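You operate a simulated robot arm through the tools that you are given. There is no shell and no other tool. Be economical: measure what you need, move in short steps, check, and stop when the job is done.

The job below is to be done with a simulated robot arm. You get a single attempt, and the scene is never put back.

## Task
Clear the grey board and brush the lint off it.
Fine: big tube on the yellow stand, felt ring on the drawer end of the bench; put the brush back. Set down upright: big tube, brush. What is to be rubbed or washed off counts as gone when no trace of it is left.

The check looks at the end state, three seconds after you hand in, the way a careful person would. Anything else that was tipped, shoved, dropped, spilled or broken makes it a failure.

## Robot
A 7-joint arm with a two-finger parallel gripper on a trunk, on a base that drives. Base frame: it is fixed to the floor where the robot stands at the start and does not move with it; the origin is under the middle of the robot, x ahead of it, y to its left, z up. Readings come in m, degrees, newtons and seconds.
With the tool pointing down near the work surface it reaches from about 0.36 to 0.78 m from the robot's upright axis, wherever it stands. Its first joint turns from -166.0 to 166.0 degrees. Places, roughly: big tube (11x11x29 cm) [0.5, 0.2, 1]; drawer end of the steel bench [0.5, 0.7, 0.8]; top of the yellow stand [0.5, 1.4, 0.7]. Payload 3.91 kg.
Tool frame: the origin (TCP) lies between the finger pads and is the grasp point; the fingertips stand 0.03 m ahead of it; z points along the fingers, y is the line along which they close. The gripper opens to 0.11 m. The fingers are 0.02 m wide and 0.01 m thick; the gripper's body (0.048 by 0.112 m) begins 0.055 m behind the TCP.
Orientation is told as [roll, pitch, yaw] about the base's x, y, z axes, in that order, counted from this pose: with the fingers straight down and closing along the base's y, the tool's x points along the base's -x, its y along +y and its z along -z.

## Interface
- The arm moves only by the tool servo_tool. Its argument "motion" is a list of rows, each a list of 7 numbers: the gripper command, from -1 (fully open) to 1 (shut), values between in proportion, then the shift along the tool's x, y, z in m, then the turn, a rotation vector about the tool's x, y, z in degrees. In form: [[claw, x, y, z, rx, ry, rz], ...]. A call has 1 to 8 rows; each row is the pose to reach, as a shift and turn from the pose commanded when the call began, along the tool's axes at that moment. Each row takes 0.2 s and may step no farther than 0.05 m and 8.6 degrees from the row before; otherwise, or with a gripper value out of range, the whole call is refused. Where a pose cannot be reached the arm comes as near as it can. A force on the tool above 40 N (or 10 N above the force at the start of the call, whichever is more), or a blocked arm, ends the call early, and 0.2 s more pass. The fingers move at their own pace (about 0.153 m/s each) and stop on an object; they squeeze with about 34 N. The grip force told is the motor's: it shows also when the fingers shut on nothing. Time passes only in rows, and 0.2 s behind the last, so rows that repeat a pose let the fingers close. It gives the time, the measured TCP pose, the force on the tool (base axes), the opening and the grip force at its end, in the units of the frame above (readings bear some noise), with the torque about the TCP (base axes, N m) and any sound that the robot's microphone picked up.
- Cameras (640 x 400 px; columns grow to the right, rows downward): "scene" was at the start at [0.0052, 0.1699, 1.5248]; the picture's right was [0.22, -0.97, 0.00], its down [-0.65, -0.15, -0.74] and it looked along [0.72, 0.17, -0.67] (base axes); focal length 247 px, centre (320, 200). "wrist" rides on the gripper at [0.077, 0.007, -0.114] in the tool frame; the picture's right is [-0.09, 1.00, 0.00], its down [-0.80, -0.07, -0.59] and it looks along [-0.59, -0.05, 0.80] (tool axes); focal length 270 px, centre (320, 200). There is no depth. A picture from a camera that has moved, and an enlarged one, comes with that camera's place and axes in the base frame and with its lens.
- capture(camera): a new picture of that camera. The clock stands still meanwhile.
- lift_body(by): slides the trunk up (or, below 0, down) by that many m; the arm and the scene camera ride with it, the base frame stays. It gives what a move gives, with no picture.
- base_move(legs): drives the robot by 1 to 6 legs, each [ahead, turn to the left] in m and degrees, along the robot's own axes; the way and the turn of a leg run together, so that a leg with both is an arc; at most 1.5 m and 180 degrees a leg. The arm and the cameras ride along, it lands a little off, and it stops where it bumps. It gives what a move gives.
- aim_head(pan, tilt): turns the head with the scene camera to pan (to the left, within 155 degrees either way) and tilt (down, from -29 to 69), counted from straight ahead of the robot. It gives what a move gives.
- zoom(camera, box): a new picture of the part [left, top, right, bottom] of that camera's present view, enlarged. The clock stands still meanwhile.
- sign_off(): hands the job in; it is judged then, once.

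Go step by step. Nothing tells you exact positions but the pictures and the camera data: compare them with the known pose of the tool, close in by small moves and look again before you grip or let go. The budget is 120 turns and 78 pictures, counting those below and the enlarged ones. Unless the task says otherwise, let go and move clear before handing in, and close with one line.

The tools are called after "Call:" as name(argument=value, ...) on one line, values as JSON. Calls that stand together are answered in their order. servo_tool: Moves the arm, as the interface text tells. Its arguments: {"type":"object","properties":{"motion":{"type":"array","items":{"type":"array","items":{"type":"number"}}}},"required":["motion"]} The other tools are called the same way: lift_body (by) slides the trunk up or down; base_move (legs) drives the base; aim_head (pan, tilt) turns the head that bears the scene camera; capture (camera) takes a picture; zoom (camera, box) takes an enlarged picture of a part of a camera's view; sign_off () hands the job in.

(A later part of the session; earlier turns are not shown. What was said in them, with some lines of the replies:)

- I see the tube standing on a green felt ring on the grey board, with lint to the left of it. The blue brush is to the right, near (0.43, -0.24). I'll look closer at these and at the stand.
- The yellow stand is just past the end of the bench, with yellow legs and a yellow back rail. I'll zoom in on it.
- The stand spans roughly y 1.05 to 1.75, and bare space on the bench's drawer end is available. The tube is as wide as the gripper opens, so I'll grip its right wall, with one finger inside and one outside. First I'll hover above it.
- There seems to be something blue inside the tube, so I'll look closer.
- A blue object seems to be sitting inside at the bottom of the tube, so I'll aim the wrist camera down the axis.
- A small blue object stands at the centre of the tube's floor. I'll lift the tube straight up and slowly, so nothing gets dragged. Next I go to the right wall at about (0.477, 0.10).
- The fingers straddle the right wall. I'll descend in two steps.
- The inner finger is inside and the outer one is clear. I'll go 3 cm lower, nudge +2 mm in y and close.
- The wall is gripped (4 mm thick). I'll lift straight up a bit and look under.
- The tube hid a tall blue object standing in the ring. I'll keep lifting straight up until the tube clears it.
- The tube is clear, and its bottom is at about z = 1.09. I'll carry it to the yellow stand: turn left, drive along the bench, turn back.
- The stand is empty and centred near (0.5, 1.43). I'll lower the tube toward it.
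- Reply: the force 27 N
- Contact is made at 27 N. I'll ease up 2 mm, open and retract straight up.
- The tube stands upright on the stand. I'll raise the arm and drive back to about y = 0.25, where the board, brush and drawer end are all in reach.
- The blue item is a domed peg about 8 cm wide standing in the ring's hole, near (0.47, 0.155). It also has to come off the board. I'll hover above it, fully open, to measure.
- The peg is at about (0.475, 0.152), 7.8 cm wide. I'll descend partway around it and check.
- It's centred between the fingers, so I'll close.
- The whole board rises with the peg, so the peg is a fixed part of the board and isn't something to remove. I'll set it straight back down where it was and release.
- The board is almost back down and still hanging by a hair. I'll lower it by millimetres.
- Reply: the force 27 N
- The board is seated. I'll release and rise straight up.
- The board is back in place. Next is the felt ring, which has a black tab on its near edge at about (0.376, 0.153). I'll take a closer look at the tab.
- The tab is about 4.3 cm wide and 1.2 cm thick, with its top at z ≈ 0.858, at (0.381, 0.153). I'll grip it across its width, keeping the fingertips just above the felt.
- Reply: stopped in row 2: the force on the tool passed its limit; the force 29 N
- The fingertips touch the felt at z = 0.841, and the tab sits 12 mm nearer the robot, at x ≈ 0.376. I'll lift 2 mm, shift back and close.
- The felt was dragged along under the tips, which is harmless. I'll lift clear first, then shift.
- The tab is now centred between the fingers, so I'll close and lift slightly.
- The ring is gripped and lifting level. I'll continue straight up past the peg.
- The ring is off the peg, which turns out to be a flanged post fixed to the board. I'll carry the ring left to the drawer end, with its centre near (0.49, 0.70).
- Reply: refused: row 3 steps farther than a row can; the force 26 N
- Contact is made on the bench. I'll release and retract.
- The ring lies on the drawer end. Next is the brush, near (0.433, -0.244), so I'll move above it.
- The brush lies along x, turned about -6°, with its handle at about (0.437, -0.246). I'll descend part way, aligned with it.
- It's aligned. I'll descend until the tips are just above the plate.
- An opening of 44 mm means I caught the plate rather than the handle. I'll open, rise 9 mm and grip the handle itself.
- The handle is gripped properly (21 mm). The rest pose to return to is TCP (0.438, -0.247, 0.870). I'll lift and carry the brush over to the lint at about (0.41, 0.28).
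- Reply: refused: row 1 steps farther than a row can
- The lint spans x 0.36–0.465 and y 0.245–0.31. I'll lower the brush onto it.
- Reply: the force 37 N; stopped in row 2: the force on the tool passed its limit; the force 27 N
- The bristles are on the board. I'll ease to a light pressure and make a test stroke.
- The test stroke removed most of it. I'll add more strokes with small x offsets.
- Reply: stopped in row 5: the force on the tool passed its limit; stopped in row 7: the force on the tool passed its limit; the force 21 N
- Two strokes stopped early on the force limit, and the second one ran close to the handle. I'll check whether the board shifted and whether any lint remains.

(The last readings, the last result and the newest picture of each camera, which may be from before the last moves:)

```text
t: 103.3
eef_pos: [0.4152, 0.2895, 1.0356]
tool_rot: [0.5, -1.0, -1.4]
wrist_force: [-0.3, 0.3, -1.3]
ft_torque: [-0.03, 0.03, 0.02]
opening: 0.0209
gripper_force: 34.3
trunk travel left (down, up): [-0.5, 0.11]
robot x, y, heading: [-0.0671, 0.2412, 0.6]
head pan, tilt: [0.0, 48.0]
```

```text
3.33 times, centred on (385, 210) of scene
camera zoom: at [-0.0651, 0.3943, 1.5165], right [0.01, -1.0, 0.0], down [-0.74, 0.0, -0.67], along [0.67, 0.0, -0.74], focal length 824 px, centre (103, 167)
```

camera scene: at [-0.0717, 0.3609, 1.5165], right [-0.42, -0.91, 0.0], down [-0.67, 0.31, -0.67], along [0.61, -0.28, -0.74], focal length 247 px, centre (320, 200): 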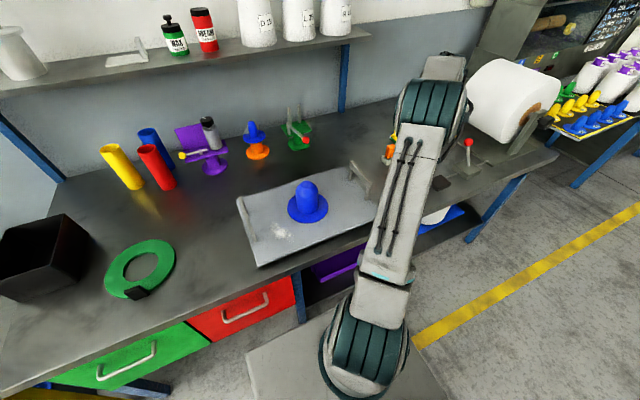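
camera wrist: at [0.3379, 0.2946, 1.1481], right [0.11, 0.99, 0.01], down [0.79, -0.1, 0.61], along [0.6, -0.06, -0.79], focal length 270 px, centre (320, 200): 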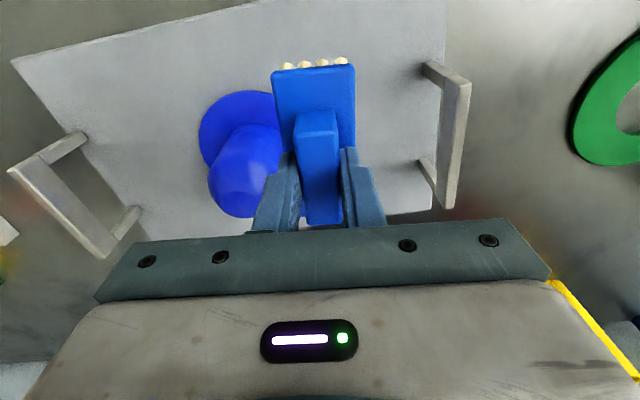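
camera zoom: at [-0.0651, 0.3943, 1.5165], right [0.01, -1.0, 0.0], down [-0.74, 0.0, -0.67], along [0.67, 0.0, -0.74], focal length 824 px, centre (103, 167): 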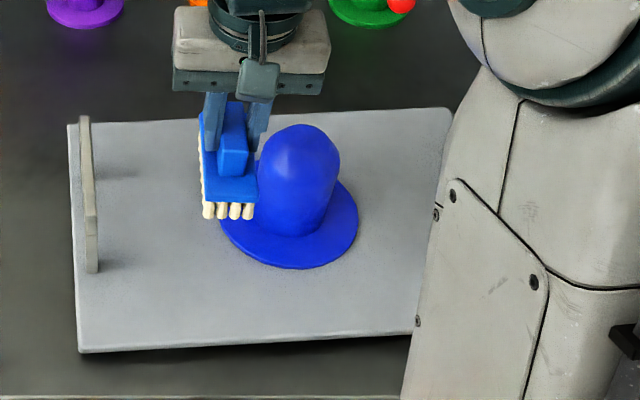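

The lint looks gone, but the board slid about 4 cm to the left. I'll put the brush back first, then return the board to its place using its post.

Call:
servo_tool(motion=[[1, 0, 0, -0.025, 0.5, 0.6, 0.7], [1, -0.003, -0.048, -0.025, 0.5, 0.6, 0.7], [1, -0.006, -0.096, -0.025, 0.5, 0.6, 0.7], [1, -0.009, -0.144, -0.025, 0.5, 0.6, 0.7], [1, -0.012, -0.192, -0.025, 0.5, 0.6, 0.7], [1, -0.015, -0.24, -0.025, 0.5, 0.6, 0.7], [1, -0.018, -0.288, -0.025, 0.5, 0.6, 0.7]])

Call:
servo_tool(motion=[[1, -0.003, -0.048, 0, 0, 0, 0], [1, -0.007, -0.096, 0, 0, 0, 0], [1, -0.011, -0.144, 0, 0, 0, 0], [1, -0.015, -0.192, 0, 0, 0, 0], [1, -0.021, -0.24, 0, 0, 0, 0]])

Call:
zoom(camera="scene", box=[310, 170, 430, 260])

```text
t: 104.9
eef_pos: [0.4236, -0.0011, 1.0569]
tool_rot: [0.1, -0.5, -2.1]
wrist_force: [0.5, -0.8, -0.2]
ft_torque: [0.0, -0.02, -0.02]
opening: 0.0213
gripper_force: 33.7
trunk travel left (down, up): [-0.5, 0.11]
robot x, y, heading: [-0.0655, 0.242, 0.5]
head pan, tilt: [0.0, 48.0]
```

```text
t: 106.1
eef_pos: [0.4343, -0.2482, 1.0546]
tool_rot: [0.2, -0.4, -2.2]
wrist_force: [0.4, -0.2, -0.9]
ft_torque: [0.03, 0.0, -0.04]
opening: 0.0212
gripper_force: 34.6
trunk travel left (down, up): [-0.5, 0.11]
robot x, y, heading: [-0.069, 0.2401, 0.3]
head pan, tilt: [0.0, 48.0]
```

```text
4.44 times, centred on (370, 215) of scene
camera zoom: at [-0.0646, 0.3928, 1.5166], right [0.01, -1.0, 0.0], down [-0.74, 0.0, -0.67], along [0.67, 0.0, -0.74], focal length 1099 px, centre (98, 133)
```

zoom: 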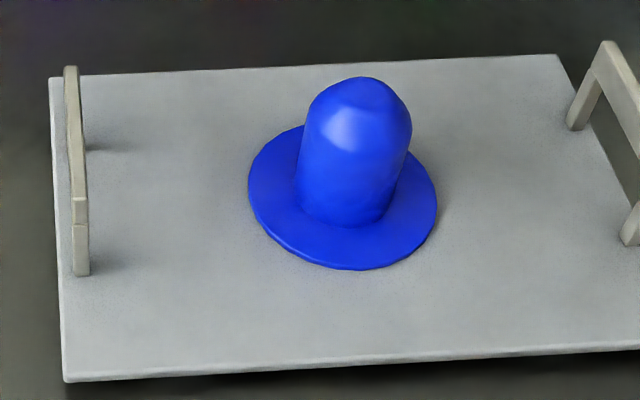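

The board is clean. Now I'll lower the brush to its original spot.

Call:
servo_tool(motion=[[1, -0.003, 0.001, 0.04, 0, 0, 0], [1, -0.003, 0.001, 0.08, 0, 0, 0], [1, -0.003, 0.001, 0.12, 0, 0, 0], [1, -0.003, 0.001, 0.15, 0, 0, 0], [1, -0.003, 0.001, 0.17, 0, 0, 0], [1, -0.003, 0.001, 0.178, 0, 0, 0]])

Call:
servo_tool(motion=[[1, 0, 0, 0.003, 0, 0, 0], [1, 0, 0, 0.005, 0, 0, 0]])

Call:
servo_tool(motion=[[1, 0, 0, 0.001, 0, 0, 0], [1, 0, 0, 0.002, 0, 0, 0]])

```text
t: 107.5
eef_pos: [0.4424, -0.2424, 0.8781]
tool_rot: [0.0, -0.4, -2.1]
wrist_force: [0.4, 0.5, -0.7]
ft_torque: [-0.01, 0.05, 0.01]
opening: 0.0211
gripper_force: 34.0
trunk travel left (down, up): [-0.5, 0.11]
robot x, y, heading: [-0.0674, 0.2447, 0.5]
head pan, tilt: [0.0, 48.0]
```

```text
t: 108.1
eef_pos: [0.4407, -0.2423, 0.8727]
tool_rot: [0.0, -0.4, -2.0]
wrist_force: [0.3, 0.2, -1.0]
ft_torque: [0.0, 0.03, 0.02]
opening: 0.0211
gripper_force: 34.1
trunk travel left (down, up): [-0.5, 0.11]
robot x, y, heading: [-0.0701, 0.2409, 0.6]
head pan, tilt: [0.0, 48.0]
```

```text
t: 108.7
eef_pos: [0.4423, -0.2415, 0.871]
tool_rot: [0.0, -0.4, -2.1]
wrist_force: [-0.3, -0.5, -1.3]
ft_torque: [0.02, -0.01, 0.0]
opening: 0.0209
gripper_force: 34.4
trunk travel left (down, up): [-0.5, 0.11]
robot x, y, heading: [-0.0653, 0.2422, 0.3]
head pan, tilt: [0.0, 48.0]
```

Call:
servo_tool(motion=[[1, 0.003, -0.004, 0, 0, 0, 0], [1, 0.003, -0.004, 0.001, 0, 0, 0], [1, 0.003, -0.004, 0.002, 0, 0, 0]])

Call:
servo_tool(motion=[[1, 0, 0, 0.001, 0, 0, 0], [1, 0, 0, 0.002, 0, 0, 0]])

```text
t: 109.5
eef_pos: [0.4384, -0.2454, 0.8707]
tool_rot: [0.0, -0.5, -2.1]
wrist_force: [-1.0, -0.8, -1.6]
ft_torque: [-0.02, -0.03, 0.02]
opening: 0.021
gripper_force: 33.8
trunk travel left (down, up): [-0.5, 0.11]
robot x, y, heading: [-0.0676, 0.2452, 0.4]
head pan, tilt: [0.0, 48.0]
```

```text
t: 110.1
eef_pos: [0.4383, -0.247, 0.8699]
tool_rot: [-0.1, -0.7, -2.0]
wrist_force: [-3.3, 1.4, 11.7]
ft_torque: [0.19, -0.41, 0.09]
opening: 0.0212
gripper_force: 33.8
trunk travel left (down, up): [-0.5, 0.11]
robot x, y, heading: [-0.0665, 0.2398, 0.7]
head pan, tilt: [0.0, 48.0]
```

The brush is touching down exactly at its original pose, so I'll release it.

Call:
servo_tool(motion=[[1, 0, 0, -0.001, 0, 0, 0], [0.5, 0, 0, -0.001, 0, 0, 0], [0.2, 0, 0, -0.001, 0, 0, 0], [0.2, 0, 0, -0.001, 0, 0, 0], [0.2, 0, 0, -0.03, 0, 0, 0], [0.2, 0, 0, -0.075, 0, 0, 0], [-0.3, 0, 0, -0.12, 0, 0, 0], [-1, 0, 0, -0.165, 0, 0, 0]])

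Call:
capture(camera="wrist")

```text
t: 111.9
eef_pos: [0.4385, -0.2486, 1.0353]
tool_rot: [-0.1, -0.5, -2.0]
wrist_force: [0.9, -0.1, 0.9]
ft_torque: [0.01, 0.03, 0.0]
opening: 0.1101
gripper_force: 0.1
trunk travel left (down, up): [-0.5, 0.11]
robot x, y, heading: [-0.0707, 0.2428, 0.3]
head pan, tilt: [0.0, 48.0]
```

```text
15 pictures are left
camera wrist: at [0.362, -0.2378, 1.1483], right [0.12, 0.99, 0.0], down [0.79, -0.1, 0.6], along [0.6, -0.07, -0.8], focal length 270 px, centre (320, 200)
```

wrist: 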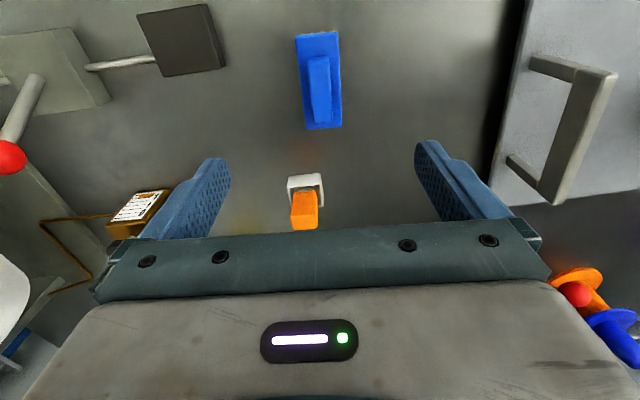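

The brush stands back in place. Next I'll go above the board's post to reposition the board.

Call:
servo_tool(motion=[[-1, -0.002, 0.046, -0.015, 0, 0, -2], [-1, -0.004, 0.093, -0.015, 0, 0, -2], [-1, -0.006, 0.14, -0.015, 0, 0, -2], [-1, -0.008, 0.187, -0.015, 0, 0, -2], [-1, -0.01, 0.234, -0.015, 0, 0, -2]])

Call:
servo_tool(motion=[[-1, -0.005, 0.047, 0, 0, 0, 0], [-1, -0.01, 0.094, 0, 0, 0, 0], [-1, -0.015, 0.141, 0, 0, 0, 0], [-1, -0.02, 0.188, 0, 0, 0, 0], [-1, -0.02, 0.213, 0, 0, 0, 0]])

Call:
capture(camera="wrist")

```text
t: 113.1
eef_pos: [0.4602, -0.012, 1.0494]
tool_rot: [0.0, -0.5, -0.1]
wrist_force: [0.0, 0.7, -0.3]
ft_torque: [0.02, 0.01, 0.03]
opening: 0.1099
gripper_force: 0.1
trunk travel left (down, up): [-0.5, 0.11]
robot x, y, heading: [-0.0683, 0.2428, 0.6]
head pan, tilt: [0.0, 48.0]
```

```text
t: 114.3
eef_pos: [0.4751, 0.2001, 1.046]
tool_rot: [0.0, -0.4, -0.1]
wrist_force: [-0.3, 0.4, -0.6]
ft_torque: [0.01, 0.0, 0.02]
opening: 0.1101
gripper_force: 0.1
trunk travel left (down, up): [-0.5, 0.11]
robot x, y, heading: [-0.0691, 0.2446, 0.5]
head pan, tilt: [0.0, 48.0]
```

```text
14 pictures are left
camera wrist: at [0.3987, 0.207, 1.1605], right [0.09, 1.0, 0.0], down [0.8, -0.07, 0.6], along [0.6, -0.05, -0.8], focal length 270 px, centre (320, 200)
```

wrist: 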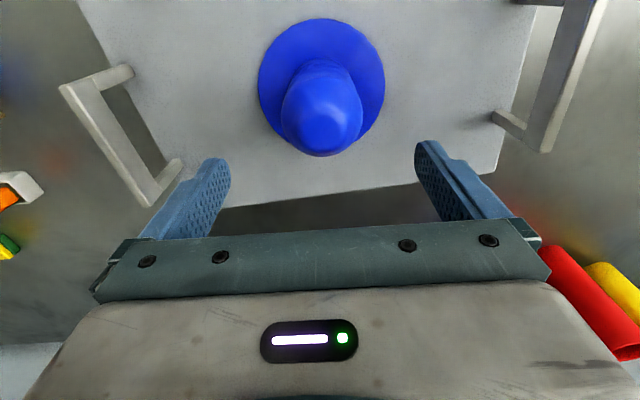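

The post is now at about (0.481, 0.201) and the board is yawed about +4°. I'll descend around the post.

Call:
servo_tool(motion=[[-1, -0.006, 0.001, 0.04, 0, 0, 0], [-1, -0.006, 0.001, 0.08, 0, 0, 0], [-1, -0.006, 0.001, 0.11, 0, 0, 0], [-1, -0.006, 0.001, 0.143, 0, 0, 0]])

Call:
capture(camera="wrist")

```text
t: 115.3
eef_pos: [0.4822, 0.2018, 0.9052]
tool_rot: [-0.1, -0.5, -0.1]
wrist_force: [0.5, -0.7, -0.1]
ft_torque: [0.0, -0.02, 0.01]
opening: 0.1098
gripper_force: 0.1
trunk travel left (down, up): [-0.5, 0.11]
robot x, y, heading: [-0.0664, 0.2439, 0.5]
head pan, tilt: [0.0, 48.0]
```

```text
13 pictures are left
camera wrist: at [0.4048, 0.2084, 1.0183], right [0.09, 1.0, 0.0], down [0.8, -0.07, 0.6], along [0.6, -0.05, -0.8], focal length 270 px, centre (320, 200)
```

wrist: 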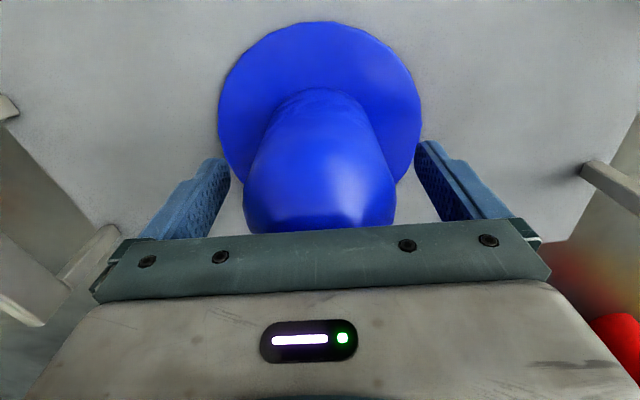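

Call:
servo_tool(motion=[[-0.6, 0, 0, 0.002, 0, 0, 0], [0, 0, 0, 0.002, 0, 0, 0], [0.4, 0, 0, 0.002, 0, 0, 0], [0.7, 0, 0, 0.002, 0, 0, 0], [1, 0, 0, 0.002, 0, 0, 0], [1, 0, 0, 0.002, 0, 0, 0]])

Call:
servo_tool(motion=[[1, 0, 0, -0.008, 0, 0, 0], [1, 0, 0, -0.015, 0, 0, 0], [1, 0, 0, -0.015, 0, 0, 0]])

```text
t: 116.7
eef_pos: [0.4825, 0.2009, 0.9025]
tool_rot: [0.1, -0.4, -0.2]
wrist_force: [-0.4, -1.3, -0.3]
ft_torque: [0.0, -0.36, -0.27]
opening: 0.0775
gripper_force: 33.9
trunk travel left (down, up): [-0.5, 0.11]
robot x, y, heading: [-0.0692, 0.2435, 0.5]
head pan, tilt: [0.0, 48.0]
```

```text
t: 117.5
eef_pos: [0.483, 0.2011, 0.9176]
tool_rot: [-0.1, -0.4, -0.1]
wrist_force: [0.7, 0.9, -7.3]
ft_torque: [-0.01, 0.06, 0.01]
opening: 0.0776
gripper_force: 34.3
trunk travel left (down, up): [-0.5, 0.11]
robot x, y, heading: [-0.0645, 0.2423, 0.6]
head pan, tilt: [0.0, 48.0]
```

The board hangs from the post. I'll shift it back and rotate it.

Call:
servo_tool(motion=[[1, 0.002, -0.012, -0.015, 0, 0, 1], [1, 0.004, -0.024, -0.015, 0, 0, 2], [1, 0.006, -0.036, -0.015, 0, 0, 3], [1, 0.007, -0.048, -0.015, 0, 0, 3.7], [1, 0.007, -0.048, -0.015, 0, 0, 3.7]])

Call:
zoom(camera="scene", box=[310, 150, 460, 270])

```text
t: 118.7
eef_pos: [0.4766, 0.1528, 0.9319]
tool_rot: [0.0, -0.4, -3.8]
wrist_force: [0.0, -0.2, -7.0]
ft_torque: [0.01, 0.08, 0.01]
opening: 0.0773
gripper_force: 34.3
trunk travel left (down, up): [-0.5, 0.11]
robot x, y, heading: [-0.0649, 0.246, 0.2]
head pan, tilt: [0.0, 48.0]
```

```text
3.33 times, centred on (385, 210) of scene
camera zoom: at [-0.0644, 0.3941, 1.5165], right [0.01, -1.0, 0.0], down [-0.74, -0.01, -0.67], along [0.67, 0.0, -0.74], focal length 824 px, centre (103, 167)
```

zoom: 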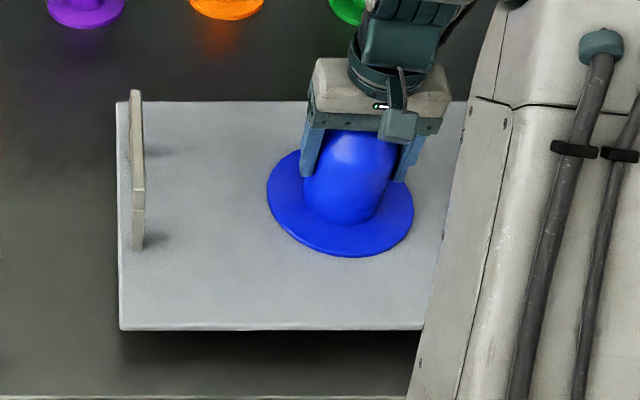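

The board is aligned with its original place. I'll lower it.

Call:
servo_tool(motion=[[1, 0, 0, 0.01, 0, 0, 0], [1, 0, 0, 0.02, 0, 0, 0], [1, 0, 0, 0.027, 0, 0, 0], [1, 0, 0, 0.029, 0, 0, 0]])

Call:
servo_tool(motion=[[1, 0, 0, 0.001, 0, 0, 0], [1, 0, 0, 0.002, 0, 0, 0]])

```text
t: 119.7
eef_pos: [0.4754, 0.1532, 0.9044]
tool_rot: [-0.1, -0.4, -3.8]
wrist_force: [-0.3, 0.6, -6.3]
ft_torque: [0.01, 0.05, 0.01]
opening: 0.0774
gripper_force: 34.2
trunk travel left (down, up): [-0.5, 0.11]
robot x, y, heading: [-0.0676, 0.2414, 0.4]
head pan, tilt: [0.0, 48.0]
```

```text
t: 120.3
eef_pos: [0.4765, 0.1534, 0.903]
tool_rot: [0.0, -0.5, -3.8]
wrist_force: [-0.3, 0.9, 0.8]
ft_torque: [-0.22, 0.91, -0.09]
opening: 0.0773
gripper_force: 33.8
trunk travel left (down, up): [-0.5, 0.11]
robot x, y, heading: [-0.0651, 0.242, 0.3]
head pan, tilt: [0.0, 48.0]
```

The board is touching the bench. I'll seat it 1 mm further, release and rise straight up.

Call:
servo_tool(motion=[[1, 0, 0, 0.001, 0, 0, 0], [0.4, 0, 0, 0, 0, 0, 0], [-0.3, 0, 0, 0, 0, 0, 0], [-1, 0, 0, 0, 0, 0, 0], [-1, 0, 0, 0, 0, 0, 0], [-1, 0, 0, -0.04, 0, 0, 0], [-1, 0, 0, -0.085, 0, 0, 0], [-1, 0, 0, -0.13, 0, 0, 0]])

Call:
servo_tool(motion=[[-1, 0.03, 0, -0.035, 0, 0, 0], [-1, 0.06, 0, -0.07, 0, 0, 0], [-1, 0.09, 0, -0.1, 0, 0, 0], [-1, 0.09, 0, -0.14, 0, 0, 0], [-1, 0.09, 0, -0.18, 0, 0, 0]])

Call:
capture(camera="scene")

Call:
zoom(camera="scene", box=[310, 150, 460, 270])

Call:
capture(camera="wrist")

```text
t: 122.1
eef_pos: [0.4748, 0.1544, 1.036]
tool_rot: [-0.1, -0.4, -3.7]
wrist_force: [0.2, 1.1, -0.7]
ft_torque: [-0.01, -0.03, -0.03]
opening: 0.11
gripper_force: 0.1
trunk travel left (down, up): [-0.5, 0.11]
robot x, y, heading: [-0.0686, 0.2461, 0.2]
head pan, tilt: [0.0, 48.0]
```

```text
t: 123.3
eef_pos: [0.3855, 0.1559, 1.2146]
tool_rot: [0.1, -0.4, -3.8]
wrist_force: [-0.1, -1.0, -0.6]
ft_torque: [-0.01, 0.01, 0.02]
opening: 0.11
gripper_force: 0.1
trunk travel left (down, up): [-0.5, 0.11]
robot x, y, heading: [-0.0634, 0.2464, 0.6]
head pan, tilt: [0.0, 48.0]
```

```text
11 pictures are left
camera scene: at [-0.0651, 0.3943, 1.5164], right [0.01, -1.0, 0.0], down [-0.74, -0.01, -0.67], along [0.67, 0.0, -0.74], focal length 247 px, centre (320, 200)
```

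scene: 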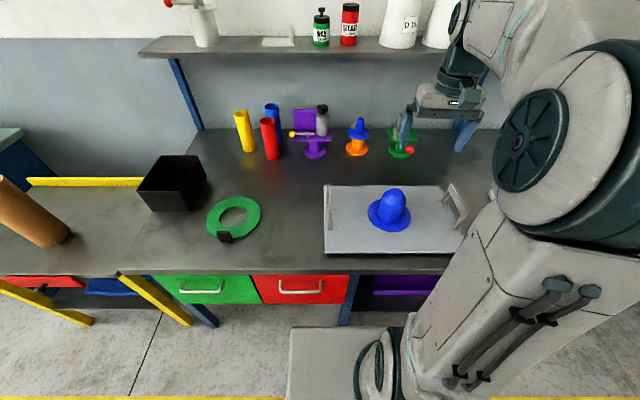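

```text
3.33 times, centred on (385, 210) of scene
camera zoom: at [-0.0651, 0.3943, 1.5164], right [0.01, -1.0, 0.0], down [-0.74, -0.01, -0.67], along [0.67, 0.0, -0.74], focal length 824 px, centre (103, 167)
```

zoom: 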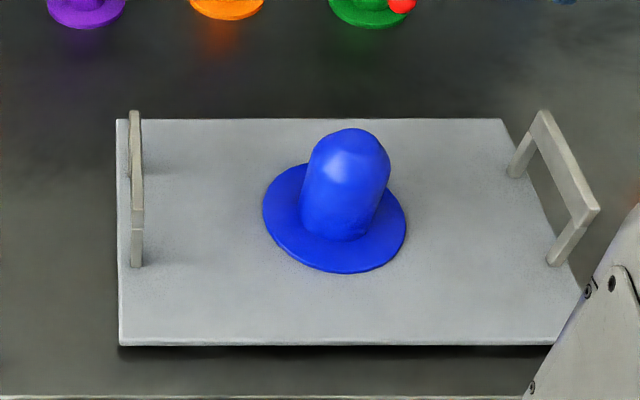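

```text
9 pictures are left
camera wrist: at [0.3086, 0.1681, 1.3282], right [0.15, 0.99, 0.0], down [0.79, -0.12, 0.6], along [0.59, -0.09, -0.8], focal length 270 px, centre (320, 200)
```

wrist: 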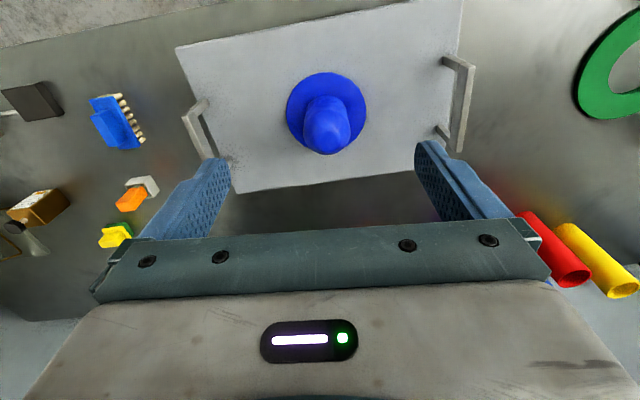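

The board is back within a few millimetres. One last close check for lint traces.

Call:
zoom(camera="wrist", box=[330, 0, 480, 100])

Call:
zoom(camera="scene", box=[315, 200, 395, 260])

```text
4.00 times, centred on (405, 50) of wrist
camera zoom: at [0.3086, 0.1681, 1.3282], right [0.15, 0.99, 0.0], down [0.79, -0.12, 0.6], along [0.59, -0.09, -0.8], focal length 1081 px, centre (-20, 800)
```

zoom: 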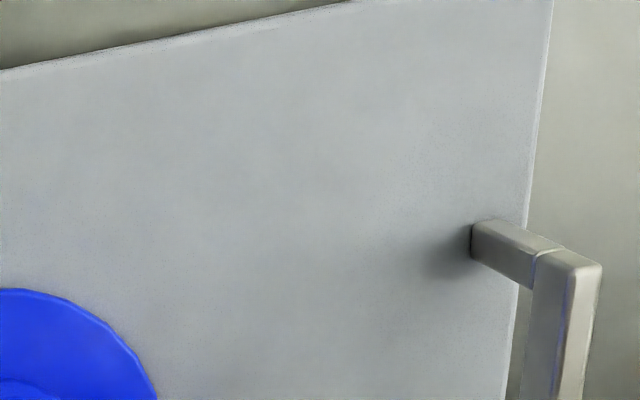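

```text
6.67 times, centred on (355, 230) of scene
camera zoom: at [-0.0651, 0.3943, 1.5164], right [0.01, -1.0, 0.0], down [-0.74, -0.01, -0.67], along [0.67, 0.0, -0.74], focal length 1648 px, centre (87, 0)
```

zoom: 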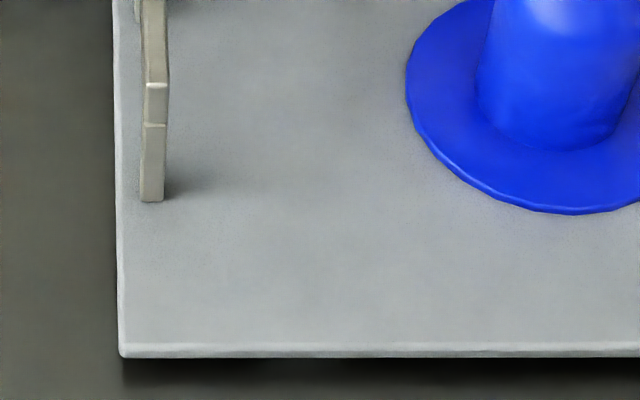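

No lint is left. The tube is on the yellow stand, the ring is on the drawer end, the brush is back upright, the board is back in its place, and the arm is clear, so I'm handing in.

Call:
sign_off()

```text
The job is handed in.
```

The grey board is cleared and brushed, with no lint visible in the final close-ups. The big tube is upright on the yellow stand, the felt ring is on the drawer end, and the brush is back upright where it was. While brushing, I pushed the board about 4 cm to the left; I moved it back to within about 5 mm. The blue post under the tube stayed because it is fixed to the board.
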